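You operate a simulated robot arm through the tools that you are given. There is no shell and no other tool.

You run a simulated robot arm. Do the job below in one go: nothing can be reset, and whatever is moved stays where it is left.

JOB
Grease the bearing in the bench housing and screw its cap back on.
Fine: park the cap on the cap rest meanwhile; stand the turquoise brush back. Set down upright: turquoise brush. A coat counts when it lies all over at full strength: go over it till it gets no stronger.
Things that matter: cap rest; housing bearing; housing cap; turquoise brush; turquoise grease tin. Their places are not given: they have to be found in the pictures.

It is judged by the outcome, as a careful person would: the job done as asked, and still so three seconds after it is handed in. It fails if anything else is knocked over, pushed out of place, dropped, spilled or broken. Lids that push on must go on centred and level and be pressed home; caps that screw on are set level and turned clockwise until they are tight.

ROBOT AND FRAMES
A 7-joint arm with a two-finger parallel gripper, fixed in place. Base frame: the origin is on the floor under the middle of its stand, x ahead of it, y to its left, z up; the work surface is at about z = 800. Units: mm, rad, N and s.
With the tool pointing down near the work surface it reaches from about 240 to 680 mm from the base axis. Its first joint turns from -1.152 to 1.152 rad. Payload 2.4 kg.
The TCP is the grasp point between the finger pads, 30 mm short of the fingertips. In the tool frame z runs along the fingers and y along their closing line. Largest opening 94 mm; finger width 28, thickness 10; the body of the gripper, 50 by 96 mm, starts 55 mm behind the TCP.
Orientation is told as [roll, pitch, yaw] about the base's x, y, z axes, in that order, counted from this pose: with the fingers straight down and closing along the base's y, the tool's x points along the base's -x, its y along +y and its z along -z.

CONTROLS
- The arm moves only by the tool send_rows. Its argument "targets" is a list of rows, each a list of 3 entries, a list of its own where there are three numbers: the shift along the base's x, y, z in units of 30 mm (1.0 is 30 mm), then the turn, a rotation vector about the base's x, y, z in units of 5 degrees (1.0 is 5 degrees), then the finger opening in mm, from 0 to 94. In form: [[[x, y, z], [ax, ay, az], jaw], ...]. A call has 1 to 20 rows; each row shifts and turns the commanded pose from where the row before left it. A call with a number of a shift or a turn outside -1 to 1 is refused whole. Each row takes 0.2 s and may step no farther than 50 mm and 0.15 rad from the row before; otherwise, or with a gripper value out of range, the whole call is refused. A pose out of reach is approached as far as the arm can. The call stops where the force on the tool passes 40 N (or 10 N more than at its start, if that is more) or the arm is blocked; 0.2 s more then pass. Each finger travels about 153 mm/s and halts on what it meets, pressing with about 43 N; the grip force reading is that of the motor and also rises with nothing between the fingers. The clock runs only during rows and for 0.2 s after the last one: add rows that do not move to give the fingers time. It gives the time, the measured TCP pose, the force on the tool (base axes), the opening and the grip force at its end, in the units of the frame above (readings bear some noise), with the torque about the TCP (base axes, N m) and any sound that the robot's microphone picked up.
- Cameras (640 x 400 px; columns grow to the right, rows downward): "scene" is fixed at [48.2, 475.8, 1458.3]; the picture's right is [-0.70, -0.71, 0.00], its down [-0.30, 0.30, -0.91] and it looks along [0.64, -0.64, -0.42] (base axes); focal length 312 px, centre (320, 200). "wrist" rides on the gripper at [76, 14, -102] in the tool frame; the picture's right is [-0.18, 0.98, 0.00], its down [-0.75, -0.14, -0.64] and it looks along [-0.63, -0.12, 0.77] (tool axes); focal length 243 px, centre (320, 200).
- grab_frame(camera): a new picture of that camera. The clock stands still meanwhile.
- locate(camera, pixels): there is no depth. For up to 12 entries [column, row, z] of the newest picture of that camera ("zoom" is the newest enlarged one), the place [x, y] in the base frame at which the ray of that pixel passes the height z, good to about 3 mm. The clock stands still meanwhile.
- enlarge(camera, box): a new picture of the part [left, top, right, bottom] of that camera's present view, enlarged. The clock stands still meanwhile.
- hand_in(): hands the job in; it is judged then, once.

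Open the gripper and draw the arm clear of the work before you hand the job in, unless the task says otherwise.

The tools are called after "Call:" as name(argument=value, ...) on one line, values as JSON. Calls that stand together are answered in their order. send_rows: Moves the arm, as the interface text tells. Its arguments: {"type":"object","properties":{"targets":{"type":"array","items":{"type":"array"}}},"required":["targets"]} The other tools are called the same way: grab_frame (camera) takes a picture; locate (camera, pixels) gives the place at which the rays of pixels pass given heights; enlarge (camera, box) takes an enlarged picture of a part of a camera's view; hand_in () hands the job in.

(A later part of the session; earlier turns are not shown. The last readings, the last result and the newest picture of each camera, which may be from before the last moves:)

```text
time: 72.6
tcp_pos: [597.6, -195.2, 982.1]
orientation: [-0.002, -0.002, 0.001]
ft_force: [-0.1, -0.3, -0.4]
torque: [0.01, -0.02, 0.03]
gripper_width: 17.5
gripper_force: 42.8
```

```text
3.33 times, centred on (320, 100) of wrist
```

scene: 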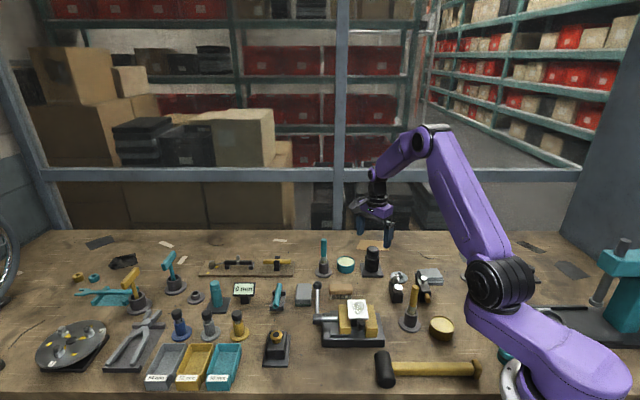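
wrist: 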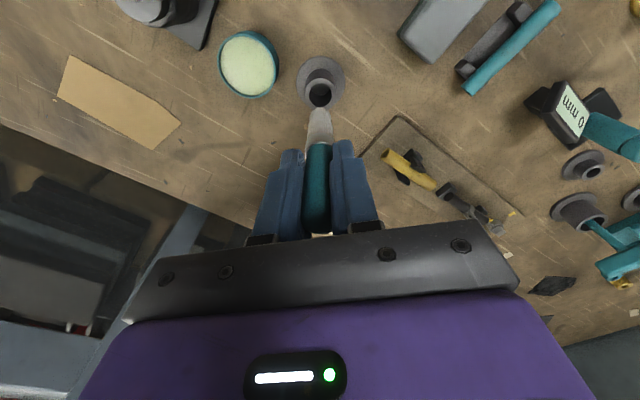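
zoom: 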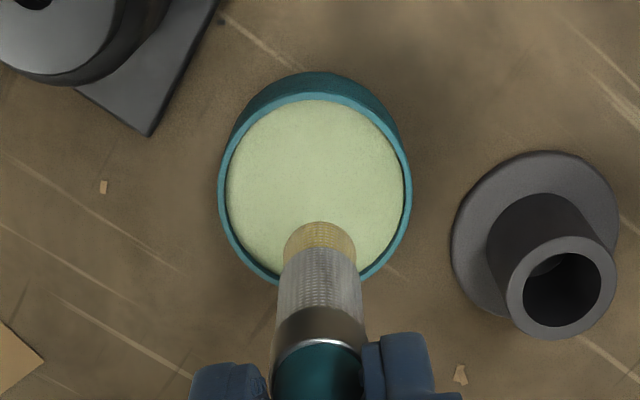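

The tip is well loaded (yellow). I carry it over the bearing face, 11 mm off centre at (541.5,-247.4), tip ≈15 mm above.

Call:
send_rows(targets=[[[-0.62, -0.58, 0.2], [0, 0, 0], 5], [[-0.62, -0.58, 0.05], [0, 0, 0], 5], [[-0.62, -0.58, 0], [0, 0, 0], 5], [[0, 0, 0], [0, 0, 0], 5]])

Call:
enlarge(camera="scene", box=[345, 225, 395, 275])

Call:
enlarge(camera="wrist", box=[250, 40, 390, 160])

```text
time: 73.6
tcp_pos: [540.0, -246.8, 990.0]
orientation: [0.0, -0.001, 0.0]
ft_force: [0.1, 0.3, -0.2]
torque: [0.0, 0.02, 0.02]
gripper_width: 17.4
gripper_force: 42.8
```

```text
8.00 times, centred on (370, 250) of scene
```

zoom: 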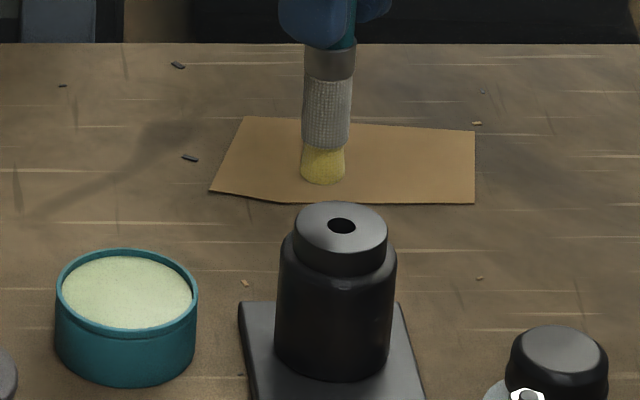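

```text
3.33 times, centred on (320, 100) of wrist
```

zoom: 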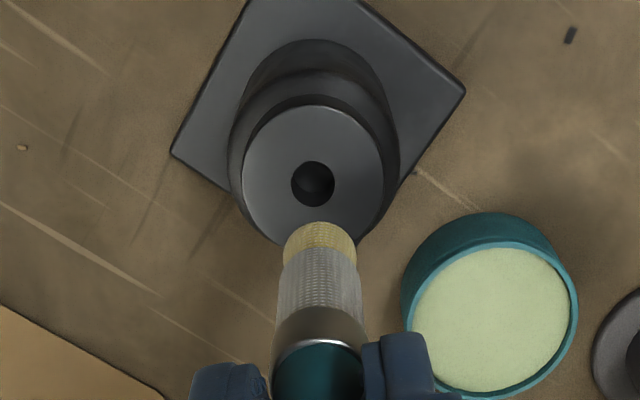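

The bearing face (wrist zoom centre (313,184), ≈39 mm across with a 12 mm hole) lies just behind the tip as intended. I lower toward it and feel for contact.

Call:
send_rows(targets=[[[0, 0, -0.3], [0, 0, 0], 5], [[0, 0, -0.2], [0, 0, 0], 5], [[0, 0, -0.1], [0, 0, 0], 5], [[0, 0, -0.03], [0, 0, 0], 5], [[0, 0, 0], [0, 0, 0], 5]])

Call:
enlarge(camera="scene", box=[345, 225, 395, 275])

```text
time: 74.8
tcp_pos: [541.2, -247.7, 970.6]
orientation: [-0.002, -0.001, 0.001]
ft_force: [0.4, 0.9, 1.4]
torque: [0.0, 0.0, 0.02]
gripper_width: 17.4
gripper_force: 42.7
```

```text
8.00 times, centred on (370, 250) of scene
```

zoom: 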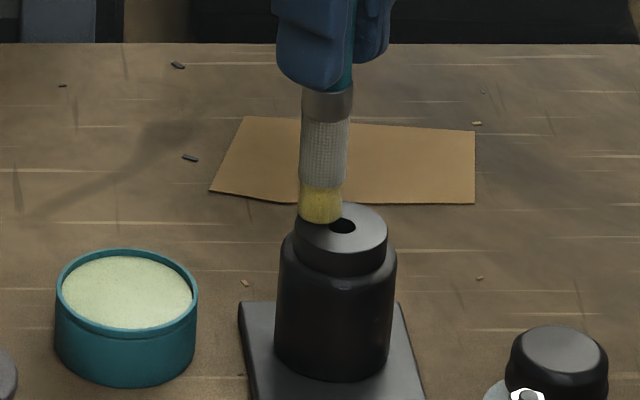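

Nearly touching. I lower in 0.6 mm steps to get a light press.

Call:
send_rows(targets=[[[0, 0, -0.02], [0, 0, 0], 5], [[0, 0, -0.02], [0, 0, 0], 5], [[0, 0, 0], [0, 0, 0], 5]])

```text
time: 75.6
tcp_pos: [542.1, -248.5, 970.6]
orientation: [-0.003, -0.002, -0.001]
ft_force: [-3.5, 1.3, 16.5]
torque: [0.11, 0.28, 0.02]
gripper_width: 17.5
gripper_force: 44.1
```

Contact with 16.5 N. I ease up 0.5 mm and sweep one full circle of radius 11 mm round the face.

Call:
send_rows(targets=[[[0, 0, 0.018], [0, 0, 0], 5], [[-0.0279, 0.1403, 0], [0, 0, 0], 5], [[-0.0795, 0.119, 0], [0, 0, 0], 5], [[-0.119, 0.0795, 0], [0, 0, 0], 5], [[-0.1403, 0.0279, 0], [0, 0, 0], 5], [[-0.1403, -0.0279, 0], [0, 0, 0], 5], [[-0.119, -0.0795, 0], [0, 0, 0], 5], [[-0.0795, -0.119, 0], [0, 0, 0], 5], [[-0.0279, -0.1403, 0], [0, 0, 0], 5], [[0.0279, -0.1403, 0], [0, 0, 0], 5], [[0.0795, -0.119, 0], [0, 0, 0], 5], [[0.119, -0.0795, 0], [0, 0, 0], 5], [[0.1403, -0.0279, 0], [0, 0, 0], 5], [[0.1403, 0.0279, 0], [0, 0, 0], 5], [[0.119, 0.0795, 0], [0, 0, 0], 5], [[0.0795, 0.119, 0], [0, 0, 0], 5], [[0.0279, 0.1403, 0], [0, 0, 0], 5]])

Call:
enlarge(camera="scene", box=[345, 225, 395, 275])

Call:
enlarge(camera="wrist", box=[250, 40, 390, 160])

```text
time: 79.2
tcp_pos: [543.5, -245.5, 968.6]
orientation: [-0.003, -0.003, -0.001]
ft_force: [0.6, -0.5, 0.8]
torque: [-0.07, -0.03, 0.0]
gripper_width: 17.5
gripper_force: 43.0
```

```text
8.00 times, centred on (370, 250) of scene
```

zoom: 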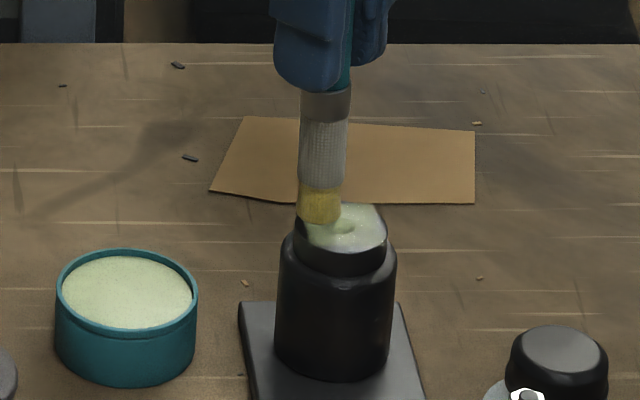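

```text
3.33 times, centred on (320, 100) of wrist
```

zoom: 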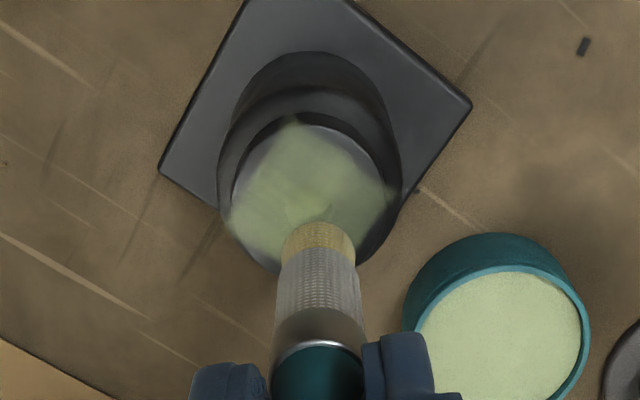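

Grease is spreading on the face, with edges still bare. I press 0.4 mm more and sweep a wider circle of 14 mm.

Call:
send_rows(targets=[[[0.08, -0.04, -0.013], [0, 0, 0], 5], [[-0.0355, 0.1786, 0], [0, 0, 0], 5], [[-0.1012, 0.1514, 0], [0, 0, 0], 5], [[-0.1514, 0.1012, 0], [0, 0, 0], 5], [[-0.1786, 0.0355, 0], [0, 0, 0], 5], [[-0.1786, -0.0355, 0], [0, 0, 0], 5], [[-0.1514, -0.1012, 0], [0, 0, 0], 5], [[-0.1012, -0.1514, 0], [0, 0, 0], 5], [[-0.0355, -0.1786, 0], [0, 0, 0], 5], [[0.0355, -0.1786, 0], [0, 0, 0], 5], [[0.1012, -0.1514, 0], [0, 0, 0], 5], [[0.1514, -0.1012, 0], [0, 0, 0], 5], [[0.1786, -0.0355, 0], [0, 0, 0], 5], [[0.1786, 0.0355, 0], [0, 0, 0], 5], [[0.1514, 0.1012, 0], [0, 0, 0], 5], [[0.1012, 0.1514, 0], [0, 0, 0], 5], [[0.0355, 0.1786, 0], [0, 0, 0], 5]])

Call:
send_rows(targets=[[[0, 0, 0.4], [0, 0, 0], 5], [[0.3, 0.4, 0.4], [0, 0, 0], 5], [[0.5, 0.5, 0], [0, 0, 0], 5], [[0, 0, 0], [0, 0, 0], 5]])

Call:
enlarge(camera="scene", box=[350, 230, 390, 270])

Call:
enlarge(camera="wrist", box=[250, 40, 390, 160])

```text
time: 82.8
tcp_pos: [545.5, -247.7, 968.5]
orientation: [-0.001, -0.001, 0.001]
ft_force: [0.3, -0.1, 0.1]
torque: [0.0, 0.02, -0.02]
gripper_width: 17.2
gripper_force: 43.2
```

```text
time: 83.8
tcp_pos: [568.2, -221.3, 992.7]
orientation: [-0.001, -0.001, -0.001]
ft_force: [0.5, 0.7, -0.3]
torque: [0.03, 0.0, -0.03]
gripper_width: 17.4
gripper_force: 43.3
```

```text
10.00 times, centred on (370, 250) of scene
```

zoom: 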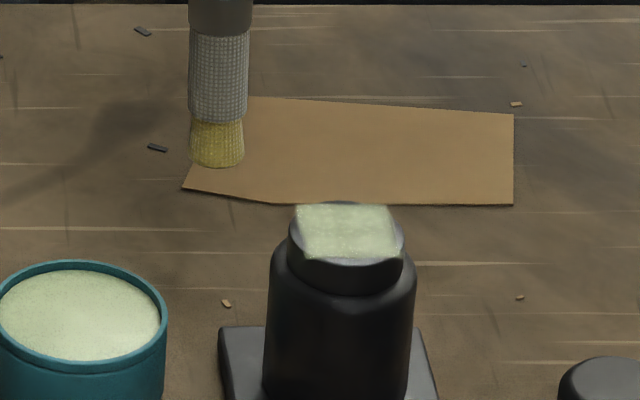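

```text
3.33 times, centred on (320, 100) of wrist
```

zoom: 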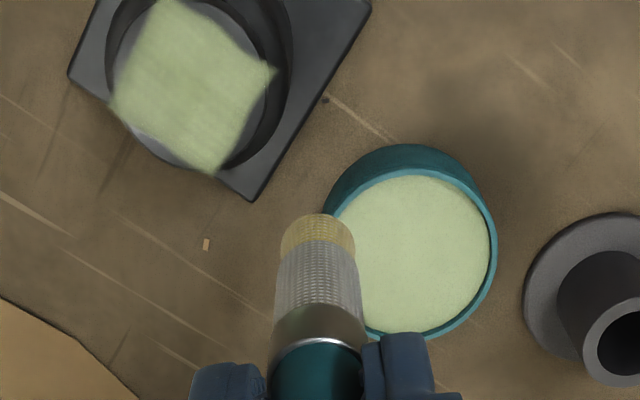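

The coat shows as a square patch over the face (wrist zoom (110..275, 0..173)). I zoom closely to judge strength before reloading.

Call:
enlarge(camera="wrist", box=[240, 20, 320, 100])

Call:
enlarge(camera="scene", box=[362, 245, 386, 260])

```text
5.00 times, centred on (280, 60) of wrist
```

zoom: 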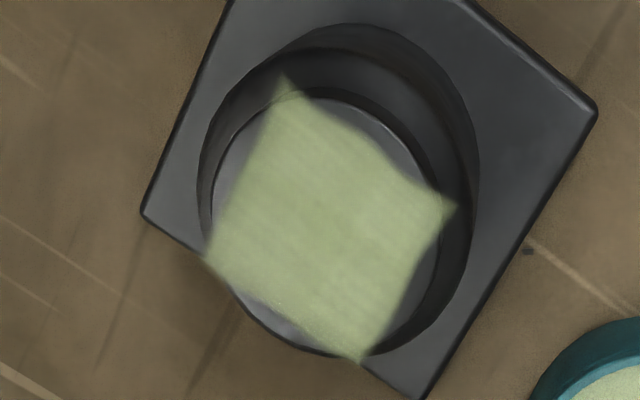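

```text
16.00 times, centred on (374, 252) of scene
```

zoom: 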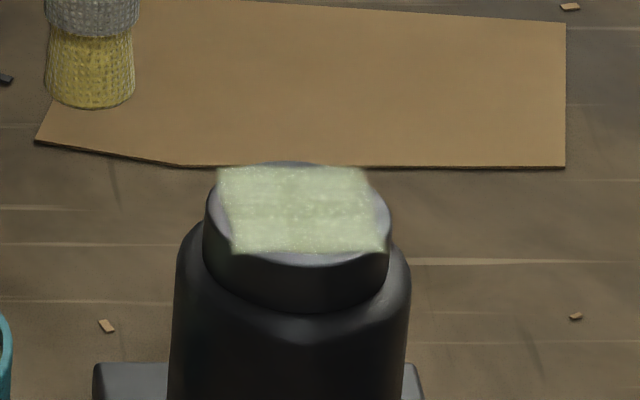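

The patch is a square aligned with the plate (half-diagonal ≈24 mm), somewhat translucent at edges. I reload: back over the tin and dip again lightly.

Call:
send_rows(targets=[[[0.5, 0.43, 0], [0, 0, 0], 5], [[0.5, 0.43, -0.2], [0, 0, 0], 5], [[0, 0, -0.8], [0, 0, 0], 5], [[0, 0, -0.8], [0, 0, 0], 5], [[0, 0, -0.3], [0, 0, 0], 5], [[0, 0, 0], [0, 0, 0], 5]])

```text
time: 85.2
tcp_pos: [598.2, -196.7, 930.0]
orientation: [-0.002, -0.002, -0.001]
ft_force: [-0.2, -0.5, -0.2]
torque: [-0.01, 0.01, 0.02]
gripper_width: 17.4
gripper_force: 42.8
```

Above the grease now at z≈930 and centred; I press down gently in 1 mm steps and swirl a little.

Call:
send_rows(targets=[[[0, 0, -0.06], [0, 0, 0], 5], [[0, 0, -0.04], [0, 0, 0], 5], [[0, 0, -0.04], [0, 0, 0], 5], [[0, 0, -0.02], [0, 0, 0], 5], [[0, 0, 0], [0, 0, 0], 5]])

```text
time: 86.4
tcp_pos: [598.8, -196.8, 926.1]
orientation: [-0.002, -0.003, 0.001]
ft_force: [0.5, 0.2, -1.2]
torque: [0.02, -0.01, 0.0]
gripper_width: 17.7
gripper_force: 42.9
```

No contact yet (the brush may have slid up a little in the grip); I lower 2 mm more.

Call:
send_rows(targets=[[[0, 0, -0.035], [0, 0, 0], 5], [[0, 0, -0.035], [0, 0, 0], 5], [[0, 0, 0], [0, 0, 0], 5]])

```text
time: 87.2
tcp_pos: [598.6, -195.4, 923.8]
orientation: [-0.003, -0.002, 0.0]
ft_force: [-0.5, 0.6, 3.4]
torque: [0.03, 0.1, -0.02]
gripper_width: 17.3
gripper_force: 42.7
```

Light contact, 3.4 N. I swirl ±6 mm in the grease and lift out.

Call:
send_rows(targets=[[[0.2, 0, -0.01], [0, 0, 0], 5], [[-0.2, 0.2, 0], [0, 0, 0], 5], [[-0.2, -0.2, 0], [0, 0, 0], 5], [[0.2, -0.2, 0], [0, 0, 0], 5], [[0, 0.2, 0], [0, 0, 0], 5], [[0, 0, 0.2], [0, 0, 0], 5], [[0, 0, 0.8], [0, 0, 0], 5], [[0, 0, 0.9], [0, 0, 0], 5], [[-0.5, -0.43, 0.4], [0, 0, 0], 5], [[-0.6, -0.6, 0], [0, 0, 0], 5], [[-0.75, -0.7, 0], [0, 0, 0], 5], [[0, 0, 0], [0, 0, 0], 5]])

Call:
enlarge(camera="scene", box=[345, 225, 395, 275])

Call:
enlarge(camera="wrist", box=[250, 40, 390, 160])

```text
time: 89.8
tcp_pos: [543.5, -248.6, 992.7]
orientation: [-0.003, -0.001, 0.0]
ft_force: [0.2, -1.0, -0.6]
torque: [0.0, 0.01, -0.04]
gripper_width: 17.2
gripper_force: 43.0
```

```text
8.00 times, centred on (370, 250) of scene
```

zoom: 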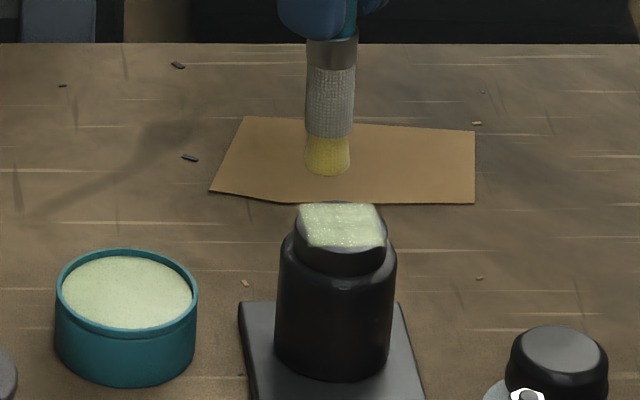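

```text
3.33 times, centred on (320, 100) of wrist
```

zoom: 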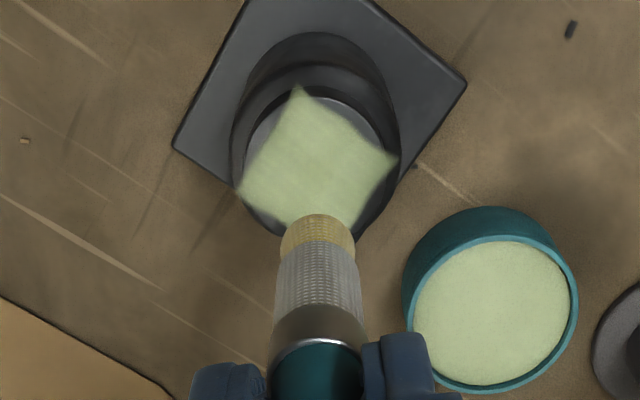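

Brush reloaded. I lower to the face again, step by step, at (543,-248).

Call:
send_rows(targets=[[[0, 0, -0.4], [0, 0, 0], 5], [[0, 0, -0.3], [0, 0, 0], 5], [[0, 0, -0.04], [0, 0, 0], 5], [[0, 0, -0.03], [0, 0, 0], 5], [[0, 0, 0], [0, 0, 0], 5]])

```text
time: 91.0
tcp_pos: [542.5, -247.3, 968.3]
orientation: [-0.002, -0.001, 0.0]
ft_force: [0.0, -0.1, -0.1]
torque: [0.01, 0.0, -0.03]
gripper_width: 17.2
gripper_force: 42.7
```

Call:
send_rows(targets=[[[0, 0, -0.03], [0, 0, 0], 5], [[0, 0, -0.03], [0, 0, 0], 5], [[0, 0, 0], [0, 0, 0], 5]])

```text
time: 91.8
tcp_pos: [542.2, -247.8, 969.4]
orientation: [-0.003, -0.001, 0.0]
ft_force: [-3.4, 0.2, 16.2]
torque: [0.07, 0.27, 0.0]
gripper_width: 17.1
gripper_force: 43.1
```

16 N contact; I ease 0.4 mm and sweep a 12 mm circle with the fresh load.

Call:
send_rows(targets=[[[0, 0, 0.013], [0, 0, 0], 5], [[-0.0312, 0.1569, 0], [0, 0, 0], 5], [[-0.0889, 0.133, 0], [0, 0, 0], 5], [[-0.133, 0.0889, 0], [0, 0, 0], 5], [[-0.1569, 0.0312, 0], [0, 0, 0], 5], [[-0.1569, -0.0312, 0], [0, 0, 0], 5], [[-0.133, -0.0889, 0], [0, 0, 0], 5], [[-0.0889, -0.133, 0], [0, 0, 0], 5], [[-0.0312, -0.1569, 0], [0, 0, 0], 5], [[0.0312, -0.1569, 0], [0, 0, 0], 5], [[0.0889, -0.133, 0], [0, 0, 0], 5], [[0.133, -0.0889, 0], [0, 0, 0], 5], [[0.1569, -0.0312, 0], [0, 0, 0], 5], [[0.1569, 0.0312, 0], [0, 0, 0], 5], [[0.133, 0.0889, 0], [0, 0, 0], 5], [[0.0889, 0.133, 0], [0, 0, 0], 5], [[0.0312, 0.1569, 0], [0, 0, 0], 5]])

Call:
enlarge(camera="scene", box=[350, 235, 390, 270])

Call:
enlarge(camera="wrist", box=[280, 50, 370, 130])

```text
time: 95.4
tcp_pos: [543.4, -247.8, 968.1]
orientation: [-0.002, -0.002, 0.0]
ft_force: [-0.6, -0.3, -0.7]
torque: [-0.02, 0.01, 0.01]
gripper_width: 17.4
gripper_force: 42.8
```

```text
11.43 times, centred on (370, 252) of scene
```

zoom: 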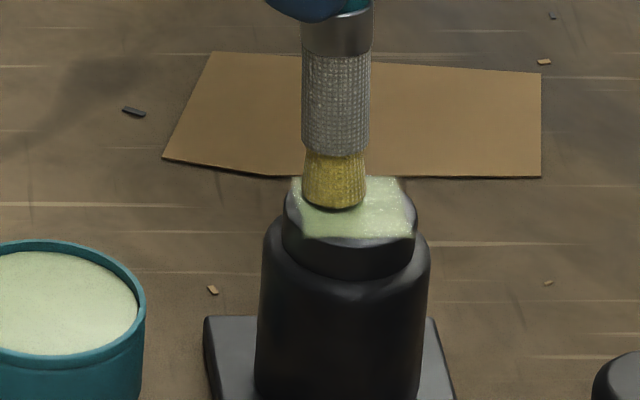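

```text
5.00 times, centred on (325, 90) of wrist
```

zoom: 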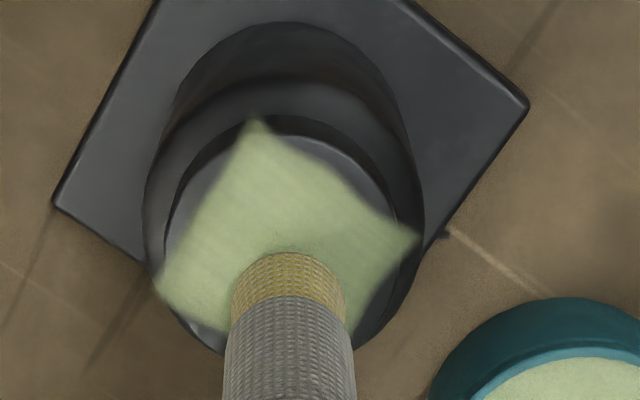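

Force has decayed to ~0 while sliding. I lower 0.7 mm and sweep a diamond path with corners at ±16 mm along x and y, which follows the square's edges and corners.

Call:
send_rows(targets=[[[0.12, 0, -0.023], [0, 0, 0], 5], [[-0.1333, 0.1333, 0], [0, 0, 0], 5], [[-0.1333, 0.1333, 0], [0, 0, 0], 5], [[-0.1333, 0.1333, 0], [0, 0, 0], 5], [[-0.1333, 0.1333, 0], [0, 0, 0], 5], [[-0.1333, -0.1333, 0], [0, 0, 0], 5], [[-0.1333, -0.1333, 0], [0, 0, 0], 5], [[-0.1333, -0.1333, 0], [0, 0, 0], 5], [[-0.1333, -0.1333, 0], [0, 0, 0], 5], [[0.1333, -0.1333, 0], [0, 0, 0], 5], [[0.1333, -0.1333, 0], [0, 0, 0], 5], [[0.1333, -0.1333, 0], [0, 0, 0], 5], [[0.1333, -0.1333, 0], [0, 0, 0], 5], [[0.1333, 0.1333, 0], [0, 0, 0], 5], [[0.1333, 0.1333, 0], [0, 0, 0], 5], [[0.1333, 0.1333, 0], [0, 0, 0], 5], [[0.1333, 0.1333, 0], [0, 0, 0], 5]])

Call:
send_rows(targets=[[[-0.2667, 0, 0], [0, 0, 0], 5], [[-0.1333, 0.1333, 0], [0, 0, 0], 5], [[-0.1333, 0.1333, 0], [0, 0, 0], 5], [[-0.1333, -0.1333, 0], [0, 0, 0], 5], [[-0.1333, -0.1333, 0], [0, 0, 0], 5], [[0.1333, -0.1333, 0], [0, 0, 0], 5], [[0.1333, -0.1333, 0], [0, 0, 0], 5], [[0.1333, 0.1333, 0], [0, 0, 0], 5], [[0.1333, 0.1333, 0], [0, 0, 0], 5], [[0, 0, 0], [0, 0, 0], 5]])

Call:
send_rows(targets=[[[0, 0, 0.4], [0, 0, 0], 5], [[0.4, 0.4, 0.4], [0, 0, 0], 5], [[0.6, 0.55, 0], [0, 0, 0], 5], [[0.6, 0.55, 0], [0, 0, 0], 5], [[0, 0, 0], [0, 0, 0], 5]])

Call:
enlarge(camera="scene", box=[362, 245, 386, 260])

Call:
enlarge(camera="wrist", box=[220, 0, 300, 80])

```text
time: 99.0
tcp_pos: [546.6, -247.7, 967.0]
orientation: [-0.002, -0.002, 0.001]
ft_force: [0.1, 0.1, -0.5]
torque: [-0.02, 0.03, -0.01]
gripper_width: 17.3
gripper_force: 43.2
```

```text
time: 101.2
tcp_pos: [538.7, -247.8, 967.8]
orientation: [-0.003, -0.002, 0.001]
ft_force: [0.4, 0.5, -0.2]
torque: [-0.01, 0.01, 0.0]
gripper_width: 17.3
gripper_force: 42.2
```

```text
time: 102.4
tcp_pos: [585.0, -202.8, 990.4]
orientation: [-0.001, -0.001, 0.0]
ft_force: [0.5, 0.2, -0.9]
torque: [0.0, 0.0, 0.0]
gripper_width: 17.4
gripper_force: 43.0
```

```text
16.00 times, centred on (374, 252) of scene
```

zoom: 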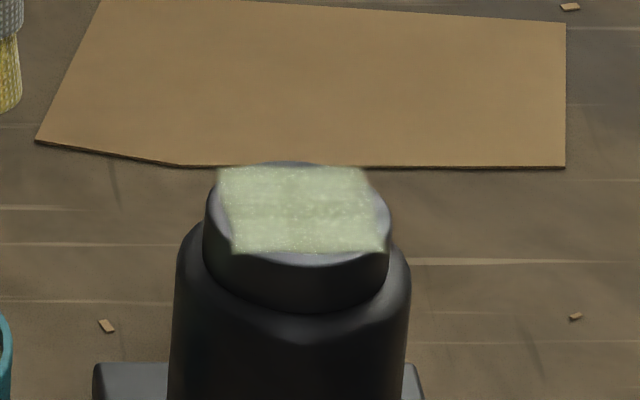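

```text
5.00 times, centred on (260, 40) of wrist
```

zoom: 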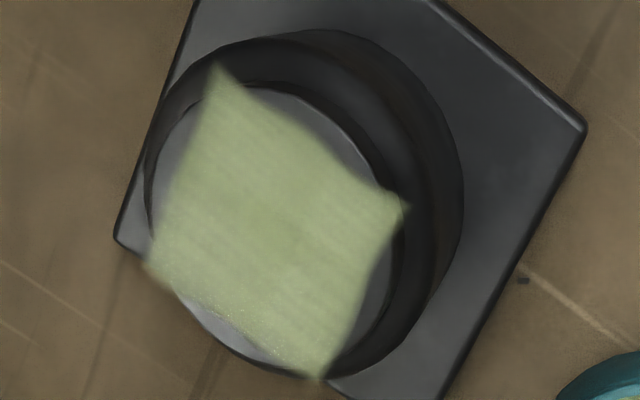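

The patch looks even now. To be sure it can get no stronger, I reload once more and repeat, then compare the pictures from this same pose.

Call:
send_rows(targets=[[[0.45, 0.25, 0], [0, 0, 0], 5], [[0, 0, -0.8], [0, 0, 0], 5], [[0, 0, -0.8], [0, 0, 0], 5], [[0, 0, -0.4], [0, 0, 0], 5], [[0, 0, -0.1], [0, 0, 0], 5], [[0, 0, 0], [0, 0, 0], 5]])

```text
time: 103.8
tcp_pos: [599.3, -195.1, 927.7]
orientation: [-0.002, -0.002, 0.001]
ft_force: [-0.3, 0.2, -0.7]
torque: [0.02, -0.02, 0.0]
gripper_width: 17.1
gripper_force: 42.9
```

Call:
send_rows(targets=[[[0, 0, -0.06], [0, 0, 0], 5], [[0, 0, -0.05], [0, 0, 0], 5], [[0, 0, -0.04], [0, 0, 0], 5], [[0, 0, 0], [0, 0, 0], 5]])

```text
time: 104.8
tcp_pos: [601.1, -196.2, 923.3]
orientation: [-0.002, -0.002, 0.0]
ft_force: [-0.2, 0.4, -1.0]
torque: [-0.02, 0.0, -0.01]
gripper_width: 17.4
gripper_force: 43.2
```

Not touching yet at z≈923; I lower another 2 mm in small steps.

Call:
send_rows(targets=[[[0, 0, -0.03], [0, 0, 0], 5], [[0, 0, -0.03], [0, 0, 0], 5], [[0, 0, 0], [0, 0, 0], 5]])

```text
time: 105.6
tcp_pos: [601.3, -196.3, 921.5]
orientation: [-0.002, -0.003, -0.002]
ft_force: [0.0, -0.1, -0.8]
torque: [0.03, 0.04, -0.01]
gripper_width: 17.2
gripper_force: 43.3
```

Still no contact; I take a look at the brush in the tin before going lower.

Call:
enlarge(camera="scene", box=[325, 230, 370, 275])

Call:
enlarge(camera="wrist", box=[250, 80, 390, 240])

```text
8.89 times, centred on (348, 252) of scene
```

zoom: 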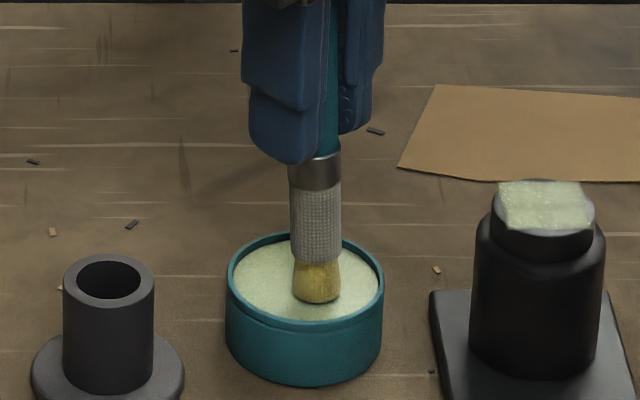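

```text
2.50 times, centred on (320, 160) of wrist
```

zoom: 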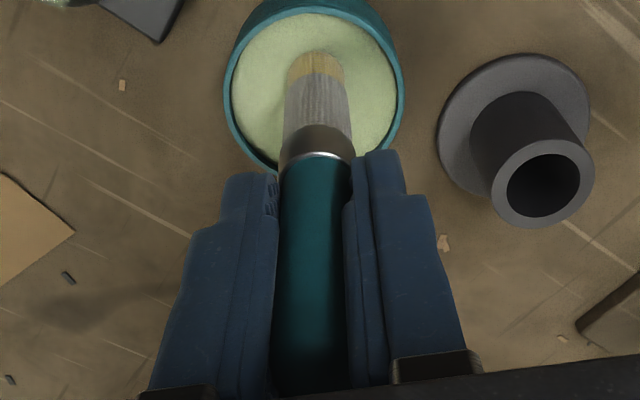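

The brush has slid up a few mm in the grip but is straight. I go down another 1.5 mm for light contact.

Call:
send_rows(targets=[[[0, 0, -0.025], [0, 0, 0], 5], [[0, 0, -0.025], [0, 0, 0], 5], [[0, 0, 0], [0, 0, 0], 5]])

```text
time: 106.4
tcp_pos: [600.1, -196.4, 920.9]
orientation: [-0.001, -0.005, -0.001]
ft_force: [-3.4, 1.1, 13.5]
torque: [0.11, 0.29, 0.0]
gripper_width: 17.5
gripper_force: 43.1
```

Contact at 13.5 N, loaded. I lift out and return to the bearing at (544.7,-247.4), lowering to just above the contact height.

Call:
send_rows(targets=[[[0, 0, 0.1], [0, 0, 0], 5], [[0, 0, 0.7], [0, 0, 0], 5], [[0, 0, 0.9], [0, 0, 0], 5], [[0, 0, 0.6], [0, 0, 0], 5], [[-0.6, -0.56, 0.05], [0, 0, 0], 5], [[-0.6, -0.56, 0], [0, 0, 0], 5], [[-0.647, -0.613, 0], [0, 0, 0], 5], [[0, 0, -0.5], [0, 0, 0], 5], [[0, 0, -0.2], [0, 0, 0], 5], [[0, 0, -0.05], [0, 0, 0], 5], [[0, 0, 0], [0, 0, 0], 5]])

```text
time: 108.8
tcp_pos: [544.5, -247.3, 967.1]
orientation: [-0.002, -0.003, 0.0]
ft_force: [0.2, -0.1, 0.0]
torque: [0.0, 0.01, -0.03]
gripper_width: 17.2
gripper_force: 42.9
```

Just above; I lower 1.5 mm in small steps until light contact.

Call:
send_rows(targets=[[[0, 0, -0.025], [0, 0, 0], 5], [[0, 0, -0.025], [0, 0, 0], 5], [[0, 0, 0], [0, 0, 0], 5]])

```text
time: 109.6
tcp_pos: [544.8, -248.3, 966.9]
orientation: [-0.001, -0.002, 0.001]
ft_force: [0.5, 0.1, 3.3]
torque: [0.01, 0.01, 0.0]
gripper_width: 17.3
gripper_force: 42.6
```

Light contact (3.3 N). I press 0.3 mm more and sweep the 14 mm circle followed by inner passes.

Call:
send_rows(targets=[[[0, 0, -0.012], [0, 0, 0], 5], [[-0.0355, 0.1786, 0], [0, 0, 0], 5], [[-0.1012, 0.1514, 0], [0, 0, 0], 5], [[-0.1514, 0.1012, 0], [0, 0, 0], 5], [[-0.1786, 0.0355, 0], [0, 0, 0], 5], [[-0.1786, -0.0355, 0], [0, 0, 0], 5], [[-0.1514, -0.1012, 0], [0, 0, 0], 5], [[-0.1012, -0.1514, 0], [0, 0, 0], 5], [[-0.0355, -0.1786, 0], [0, 0, 0], 5]])

Call:
send_rows(targets=[[[0.0355, -0.1786, -0.01], [0, 0, 0], 5], [[0.1012, -0.1514, 0], [0, 0, 0], 5], [[0.1514, -0.1012, 0], [0, 0, 0], 5], [[0.1786, -0.0355, 0], [0, 0, 0], 5], [[0.1786, 0.0355, 0], [0, 0, 0], 5], [[0.1514, 0.1012, 0], [0, 0, 0], 5], [[0.1012, 0.1514, 0], [0, 0, 0], 5], [[0.0355, 0.1786, 0], [0, 0, 0], 5]])

```text
time: 111.6
tcp_pos: [516.2, -246.4, 966.7]
orientation: [-0.001, -0.001, -0.001]
ft_force: [1.4, 4.6, 10.1]
torque: [0.39, -0.09, 0.0]
gripper_width: 17.4
gripper_force: 43.1
```

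```text
time: 113.4
tcp_pos: [544.6, -247.7, 966.8]
orientation: [-0.001, -0.001, 0.001]
ft_force: [-0.2, -0.4, -1.0]
torque: [0.03, -0.04, 0.04]
gripper_width: 16.9
gripper_force: 42.6
```

10 N on the -x side and none at +x at the end; I lower 0.5 mm and do the diamond again plus an inner loop.

Call:
send_rows(targets=[[[0.06, 0, -0.02], [0, 0, 0], 5], [[-0.1333, 0.1333, 0], [0, 0, 0], 5], [[-0.1333, 0.1333, 0], [0, 0, 0], 5], [[-0.1333, 0.1333, 0], [0, 0, 0], 5], [[-0.1333, 0.1333, 0], [0, 0, 0], 5], [[-0.1333, -0.1333, 0], [0, 0, 0], 5], [[-0.1333, -0.1333, 0], [0, 0, 0], 5], [[-0.1333, -0.1333, 0], [0, 0, 0], 5], [[-0.1333, -0.1333, 0], [0, 0, 0], 5], [[0.1333, -0.1333, 0], [0, 0, 0], 5], [[0.1333, -0.1333, 0], [0, 0, 0], 5], [[0.1333, -0.1333, 0], [0, 0, 0], 5], [[0.1333, -0.1333, 0], [0, 0, 0], 5], [[0.1333, 0.1333, 0], [0, 0, 0], 5], [[0.1333, 0.1333, 0], [0, 0, 0], 5], [[0.1333, 0.1333, 0], [0, 0, 0], 5], [[0.1333, 0.1333, 0], [0, 0, 0], 5]])

Call:
send_rows(targets=[[[-0.2667, 0, -0.01], [0, 0, 0], 5], [[-0.1333, 0.1333, 0], [0, 0, 0], 5], [[-0.1333, 0.1333, 0], [0, 0, 0], 5], [[-0.1333, -0.1333, 0], [0, 0, 0], 5], [[-0.1333, -0.1333, 0], [0, 0, 0], 5], [[0.1333, -0.1333, 0], [0, 0, 0], 5], [[0.1333, -0.1333, 0], [0, 0, 0], 5], [[0.1333, 0.1333, 0], [0, 0, 0], 5], [[0.1333, 0.1333, 0], [0, 0, 0], 5], [[-0.2667, 0, 0], [0, 0, 0], 5], [[0, 0, 0], [0, 0, 0], 5]])

Call:
send_rows(targets=[[[0.1333, 0, 0.2], [0, 0, 0], 5], [[0.1333, 0, 0.4], [0, 0, 0], 5], [[0.4, 0.4, 0.3], [0, 0, 0], 5], [[0.6, 0.55, 0], [0, 0, 0], 5], [[0.6, 0.55, 0], [0, 0, 0], 5], [[0, 0, 0], [0, 0, 0], 5]])

Call:
enlarge(camera="scene", box=[362, 245, 386, 260])

Call:
enlarge(camera="wrist", box=[220, 0, 300, 80])

```text
time: 117.0
tcp_pos: [546.4, -247.2, 965.3]
orientation: [-0.002, -0.002, 0.0]
ft_force: [0.0, 0.0, -0.3]
torque: [-0.03, 0.02, 0.03]
gripper_width: 17.0
gripper_force: 42.8
```

```text
time: 119.4
tcp_pos: [531.6, -247.5, 964.3]
orientation: [-0.002, -0.001, -0.002]
ft_force: [0.0, 0.6, 0.5]
torque: [0.0, -0.02, -0.01]
gripper_width: 16.8
gripper_force: 42.7
```

```text
time: 120.8
tcp_pos: [588.2, -201.3, 993.5]
orientation: [-0.001, -0.003, 0.001]
ft_force: [0.2, 0.3, -0.2]
torque: [0.0, 0.0, 0.0]
gripper_width: 16.7
gripper_force: 42.5
```

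```text
16.00 times, centred on (374, 252) of scene
```

zoom: 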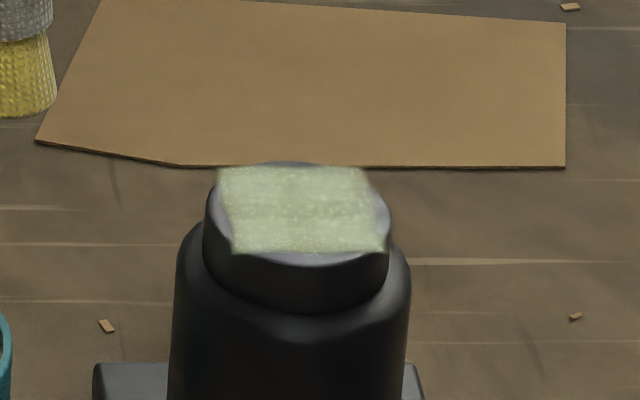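

```text
5.00 times, centred on (260, 40) of wrist
```

zoom: 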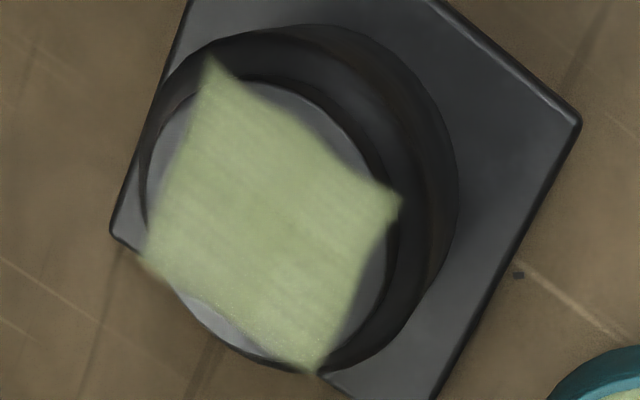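

Before and after look identical, so the coat is at full strength. Now the brush goes back; I check its straightness in the grip with zooms.

Call:
enlarge(camera="wrist", box=[260, 50, 380, 160])

Call:
enlarge(camera="scene", box=[325, 215, 370, 260])

```text
3.64 times, centred on (320, 105) of wrist
```

zoom: 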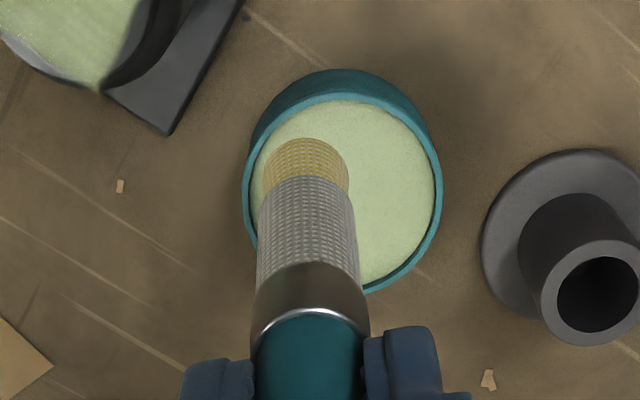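

```text
8.89 times, centred on (348, 238) of scene
```

zoom: 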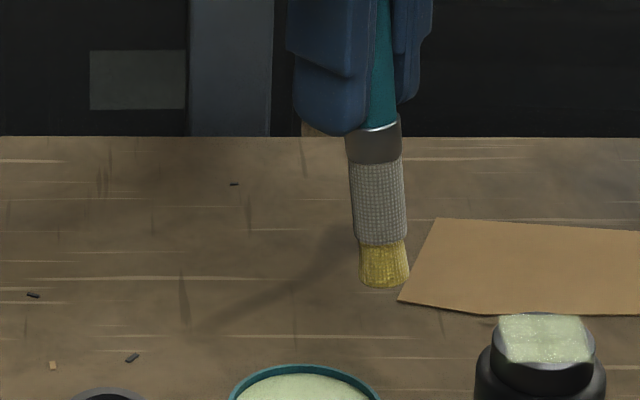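

The brush has tilted in the grip: tip about 17 mm and ring about 8 mm toward base -x, i.e. ≈8.5° about y. I rotate the gripper -8.5° about y to bring the brush upright and look again.

Call:
send_rows(targets=[[[0, 0, 0.3], [0, -0.85, 0], 5], [[0, 0, 0], [0, -0.85, 0], 5], [[0, 0, 0], [0, 0, 0], 5]])

Call:
enlarge(camera="wrist", box=[260, 50, 380, 160])

Call:
enlarge(camera="scene", box=[325, 200, 370, 245])

```text
time: 121.6
tcp_pos: [586.7, -202.1, 1000.7]
orientation: [-0.002, -0.152, -0.001]
ft_force: [-0.8, 0.4, 0.4]
torque: [-0.01, -0.01, 0.02]
gripper_width: 16.6
gripper_force: 42.9
```

```text
3.64 times, centred on (320, 105) of wrist
```

zoom: 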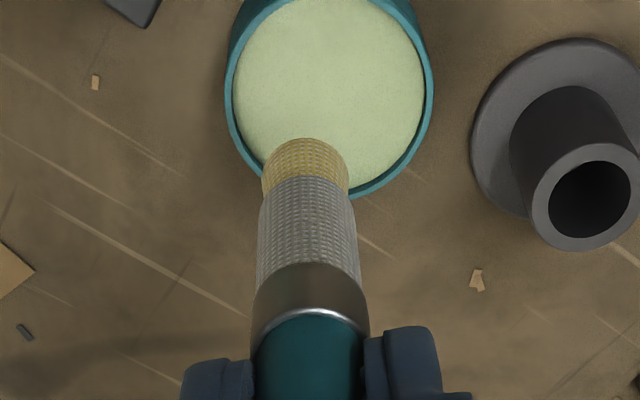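

```text
8.89 times, centred on (348, 222) of scene
```

zoom: 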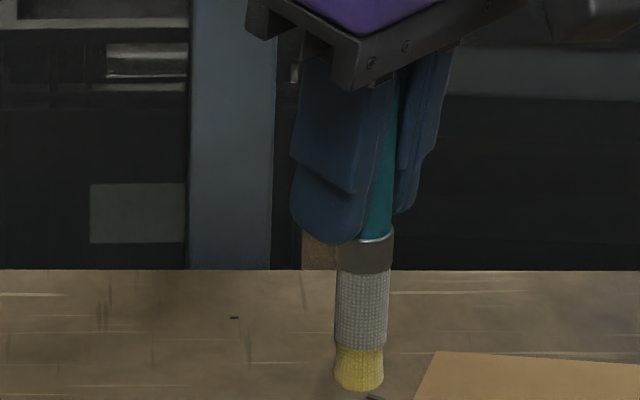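

Scene view now shows the brush vertical (ring x 365, tip x 358.5, expected -6.6 px drift). Its axis lies ≈2.5 mm toward -x of the TCP, so I go over the stand with TCP (637.7,-126.2).

Call:
send_rows(targets=[[[0.567, 0.843, 0], [0, 0, 0], 5], [[0.567, 0.843, 0], [0, 0, 0], 5], [[0.567, 0.843, 0], [0, 0, 0], 5], [[0, 0, -0.5], [0, 0, 0], 5], [[0, 0, 0], [0, 0, 0], 5]])

Call:
enlarge(camera="wrist", box=[260, 30, 380, 140])

Call:
enlarge(camera="scene", box=[300, 225, 350, 275])

```text
time: 122.8
tcp_pos: [637.5, -126.0, 985.8]
orientation: [-0.003, -0.149, -0.002]
ft_force: [-0.7, 0.5, -0.3]
torque: [-0.01, -0.03, -0.01]
gripper_width: 16.9
gripper_force: 43.3
```

```text
3.64 times, centred on (320, 85) of wrist
```

zoom: 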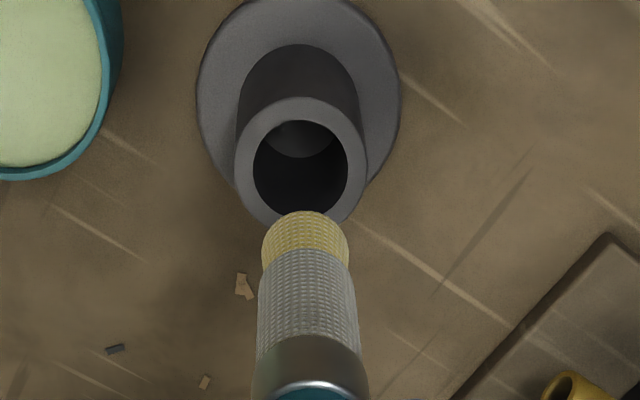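

```text
8.00 times, centred on (325, 250) of scene
```

zoom: 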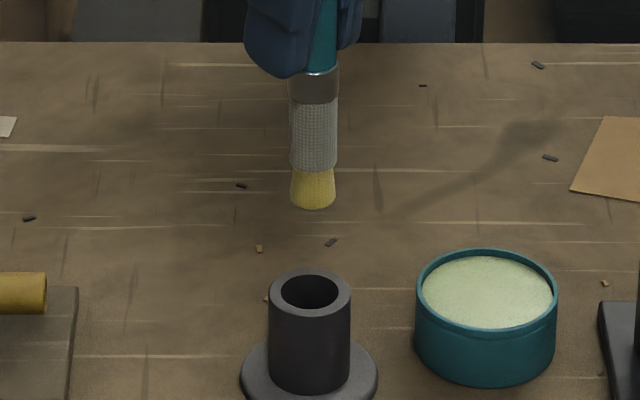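

Brush tip sits ≈1.2 mm right of the cup axis in the scene view, and the wrist view says the cup is ≈1.3 mm further in +x. I shift +1.2 mm x and lower to just above the rim (z≈844).

Call:
send_rows(targets=[[[0.04, 0.007, -0.4], [0, 0, 0], 5], [[0, 0, -0.5], [0, 0, 0], 5], [[0, 0, -0.4], [0, 0, 0], 5], [[0, 0, 0], [0, 0, 0], 5]])

Call:
enlarge(camera="wrist", box=[260, 30, 380, 140])

Call:
enlarge(camera="scene", box=[305, 235, 345, 275])

```text
time: 123.8
tcp_pos: [639.8, -126.7, 946.2]
orientation: [-0.002, -0.151, -0.001]
ft_force: [0.2, 1.6, -0.5]
torque: [-0.03, -0.01, -0.03]
gripper_width: 16.5
gripper_force: 43.1
```

```text
3.64 times, centred on (320, 85) of wrist
```

zoom: 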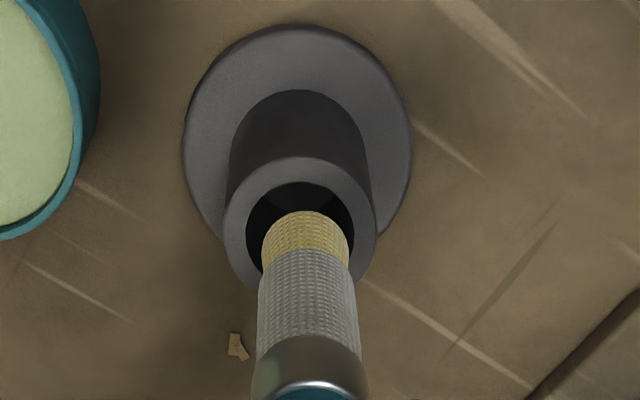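

```text
10.00 times, centred on (325, 255) of scene
```

zoom: 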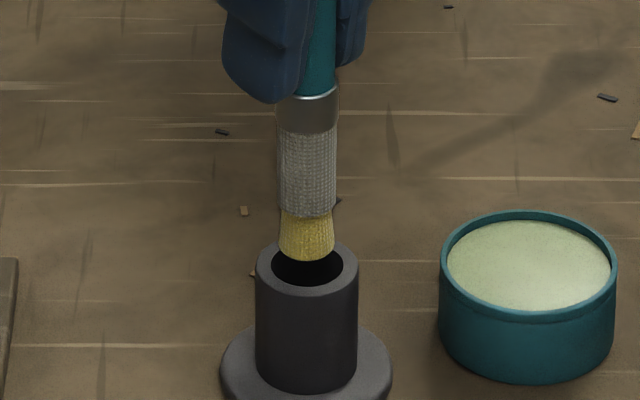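

Tip is ~6 mm above the rim; scene shows it centred within 0.5 mm, the wrist suggests ~1 mm toward -x/-y. I nudge (-0.5,-0.6) mm and enter the cup slowly.

Call:
send_rows(targets=[[[-0.017, -0.02, -0.1], [0, 0, 0], 5], [[0, 0, -0.1], [0, 0, 0], 5], [[0, 0, -0.1], [0, 0, 0], 5], [[0, 0, -0.1], [0, 0, 0], 5], [[0, 0, -0.1], [0, 0, 0], 5], [[0, 0, 0], [0, 0, 0], 5]])

Call:
enlarge(camera="scene", box=[305, 235, 345, 275])

Call:
enlarge(camera="wrist", box=[260, 30, 380, 140])

```text
time: 125.2
tcp_pos: [638.6, -127.2, 931.0]
orientation: [-0.004, -0.149, 0.0]
ft_force: [-0.5, -0.1, -0.1]
torque: [0.01, 0.03, 0.0]
gripper_width: 16.2
gripper_force: 42.7
```

```text
10.00 times, centred on (325, 255) of scene
```

zoom: 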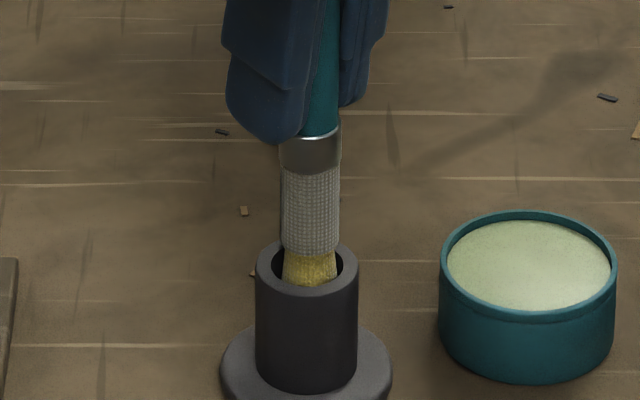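

```text
3.64 times, centred on (320, 85) of wrist
```

zoom: 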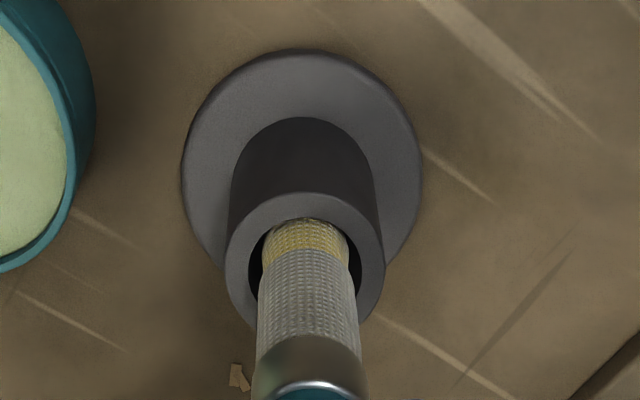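

The tip is inside the cup without force. I nudge +0.7 mm in x and keep descending, checking on the way.

Call:
send_rows(targets=[[[0.023, 0.005, -0.1], [0, 0, 0], 5], [[0, 0, -0.1], [0, 0, 0], 5], [[0, 0, -0.1], [0, 0, 0], 5], [[0, 0, -0.1], [0, 0, 0], 5], [[0, 0, -0.1], [0, 0, 0], 5], [[0, 0, 0], [0, 0, 0], 5]])

Call:
enlarge(camera="scene", box=[305, 235, 345, 275])

Call:
enlarge(camera="wrist", box=[260, 30, 380, 140])

```text
time: 126.6
tcp_pos: [638.6, -127.6, 917.6]
orientation: [-0.001, -0.151, 0.001]
ft_force: [-0.1, 0.4, -0.1]
torque: [0.03, -0.01, -0.01]
gripper_width: 16.8
gripper_force: 43.0
```

```text
10.00 times, centred on (325, 255) of scene
```

zoom: 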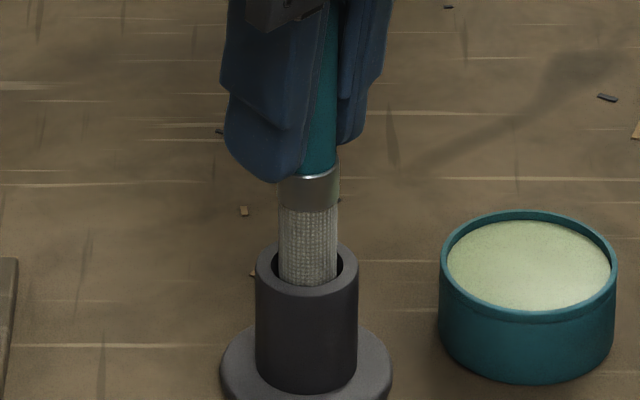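

```text
3.64 times, centred on (320, 85) of wrist
```

zoom: 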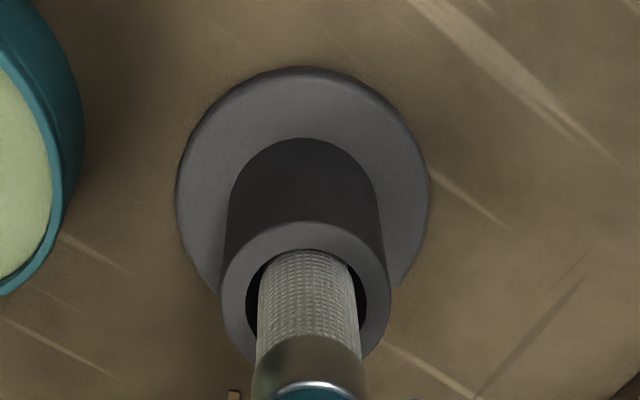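

Centred and free. I continue down another 12 mm, then feel for the floor.

Call:
send_rows(targets=[[[0, 0, -0.1], [0, 0, 0], 5], [[0, 0, -0.1], [0, 0, 0], 5], [[0, 0, -0.1], [0, 0, 0], 5], [[0, 0, -0.07], [0, 0, 0], 5], [[0, 0, -0.04], [0, 0, 0], 5], [[0, 0, 0], [0, 0, 0], 5]])

```text
time: 128.0
tcp_pos: [638.7, -126.0, 904.6]
orientation: [-0.001, -0.151, 0.0]
ft_force: [-0.4, -0.3, 0.6]
torque: [0.03, -0.02, 0.02]
gripper_width: 16.3
gripper_force: 43.0
```

Call:
send_rows(targets=[[[0, 0, -0.04], [0, 0, 0], 5], [[0, 0, -0.04], [0, 0, 0], 5], [[0, 0, 0], [0, 0, 0], 5]])

```text
time: 128.8
tcp_pos: [639.2, -126.7, 902.2]
orientation: [-0.003, -0.15, -0.002]
ft_force: [0.7, -0.3, 0.3]
torque: [0.02, -0.01, 0.01]
gripper_width: 16.3
gripper_force: 43.1
```

Still free at z≈902; I go down another 2 mm in small steps.

Call:
send_rows(targets=[[[0, 0, -0.03], [0, 0, 0], 5], [[0, 0, -0.03], [0, 0, 0], 5], [[0, 0, 0], [0, 0, 0], 5]])

Call:
enlarge(camera="scene", box=[305, 235, 345, 275])

```text
time: 129.6
tcp_pos: [639.3, -127.9, 899.5]
orientation: [-0.002, -0.149, 0.001]
ft_force: [0.2, 0.4, 0.6]
torque: [0.0, -0.03, -0.03]
gripper_width: 16.2
gripper_force: 42.5
```

```text
10.00 times, centred on (325, 255) of scene
```

zoom: 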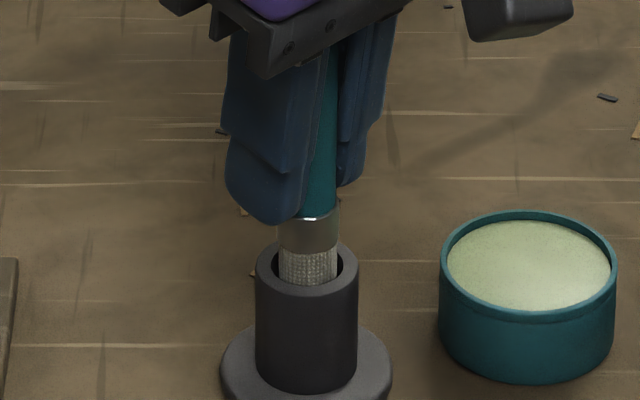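

The ring is now about as far above the rim as in the original picture, so the floor must be very near. I lower in 0.6 mm steps.

Call:
send_rows(targets=[[[0, 0, -0.02], [0, 0, 0], 5], [[0, 0, -0.02], [0, 0, 0], 5], [[0, 0, 0], [0, 0, 0], 5]])

```text
time: 130.4
tcp_pos: [639.3, -127.8, 899.2]
orientation: [-0.001, -0.148, 0.0]
ft_force: [0.2, 0.4, -1.7]
torque: [0.0, 0.01, -0.01]
gripper_width: 16.6
gripper_force: 43.1
```

Call:
send_rows(targets=[[[0, 0, -0.025], [0, 0, 0], 5], [[0, 0, -0.025], [0, 0, 0], 5], [[0, 0, 0], [0, 0, 0], 5]])

Call:
enlarge(camera="scene", box=[305, 235, 345, 275])

Call:
enlarge(camera="wrist", box=[260, 30, 380, 140])

```text
time: 131.2
tcp_pos: [638.2, -127.3, 896.9]
orientation: [-0.001, -0.153, -0.001]
ft_force: [-5.1, 1.0, 13.0]
torque: [0.15, 0.51, -0.04]
gripper_width: 16.2
gripper_force: 42.5
```

```text
10.00 times, centred on (325, 255) of scene
```

zoom: 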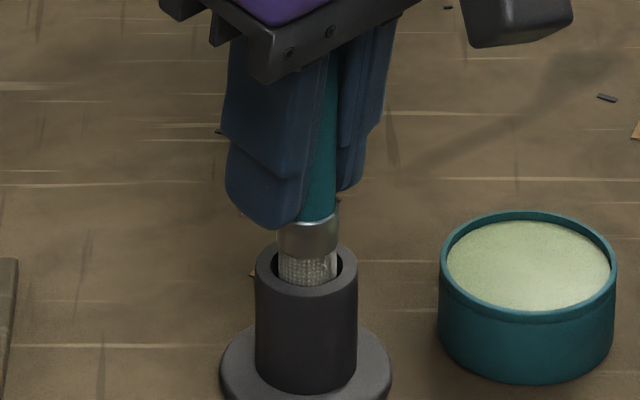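

```text
3.64 times, centred on (320, 85) of wrist
```

zoom: 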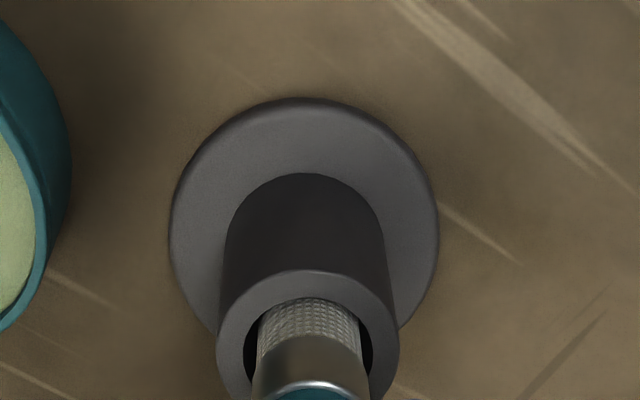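

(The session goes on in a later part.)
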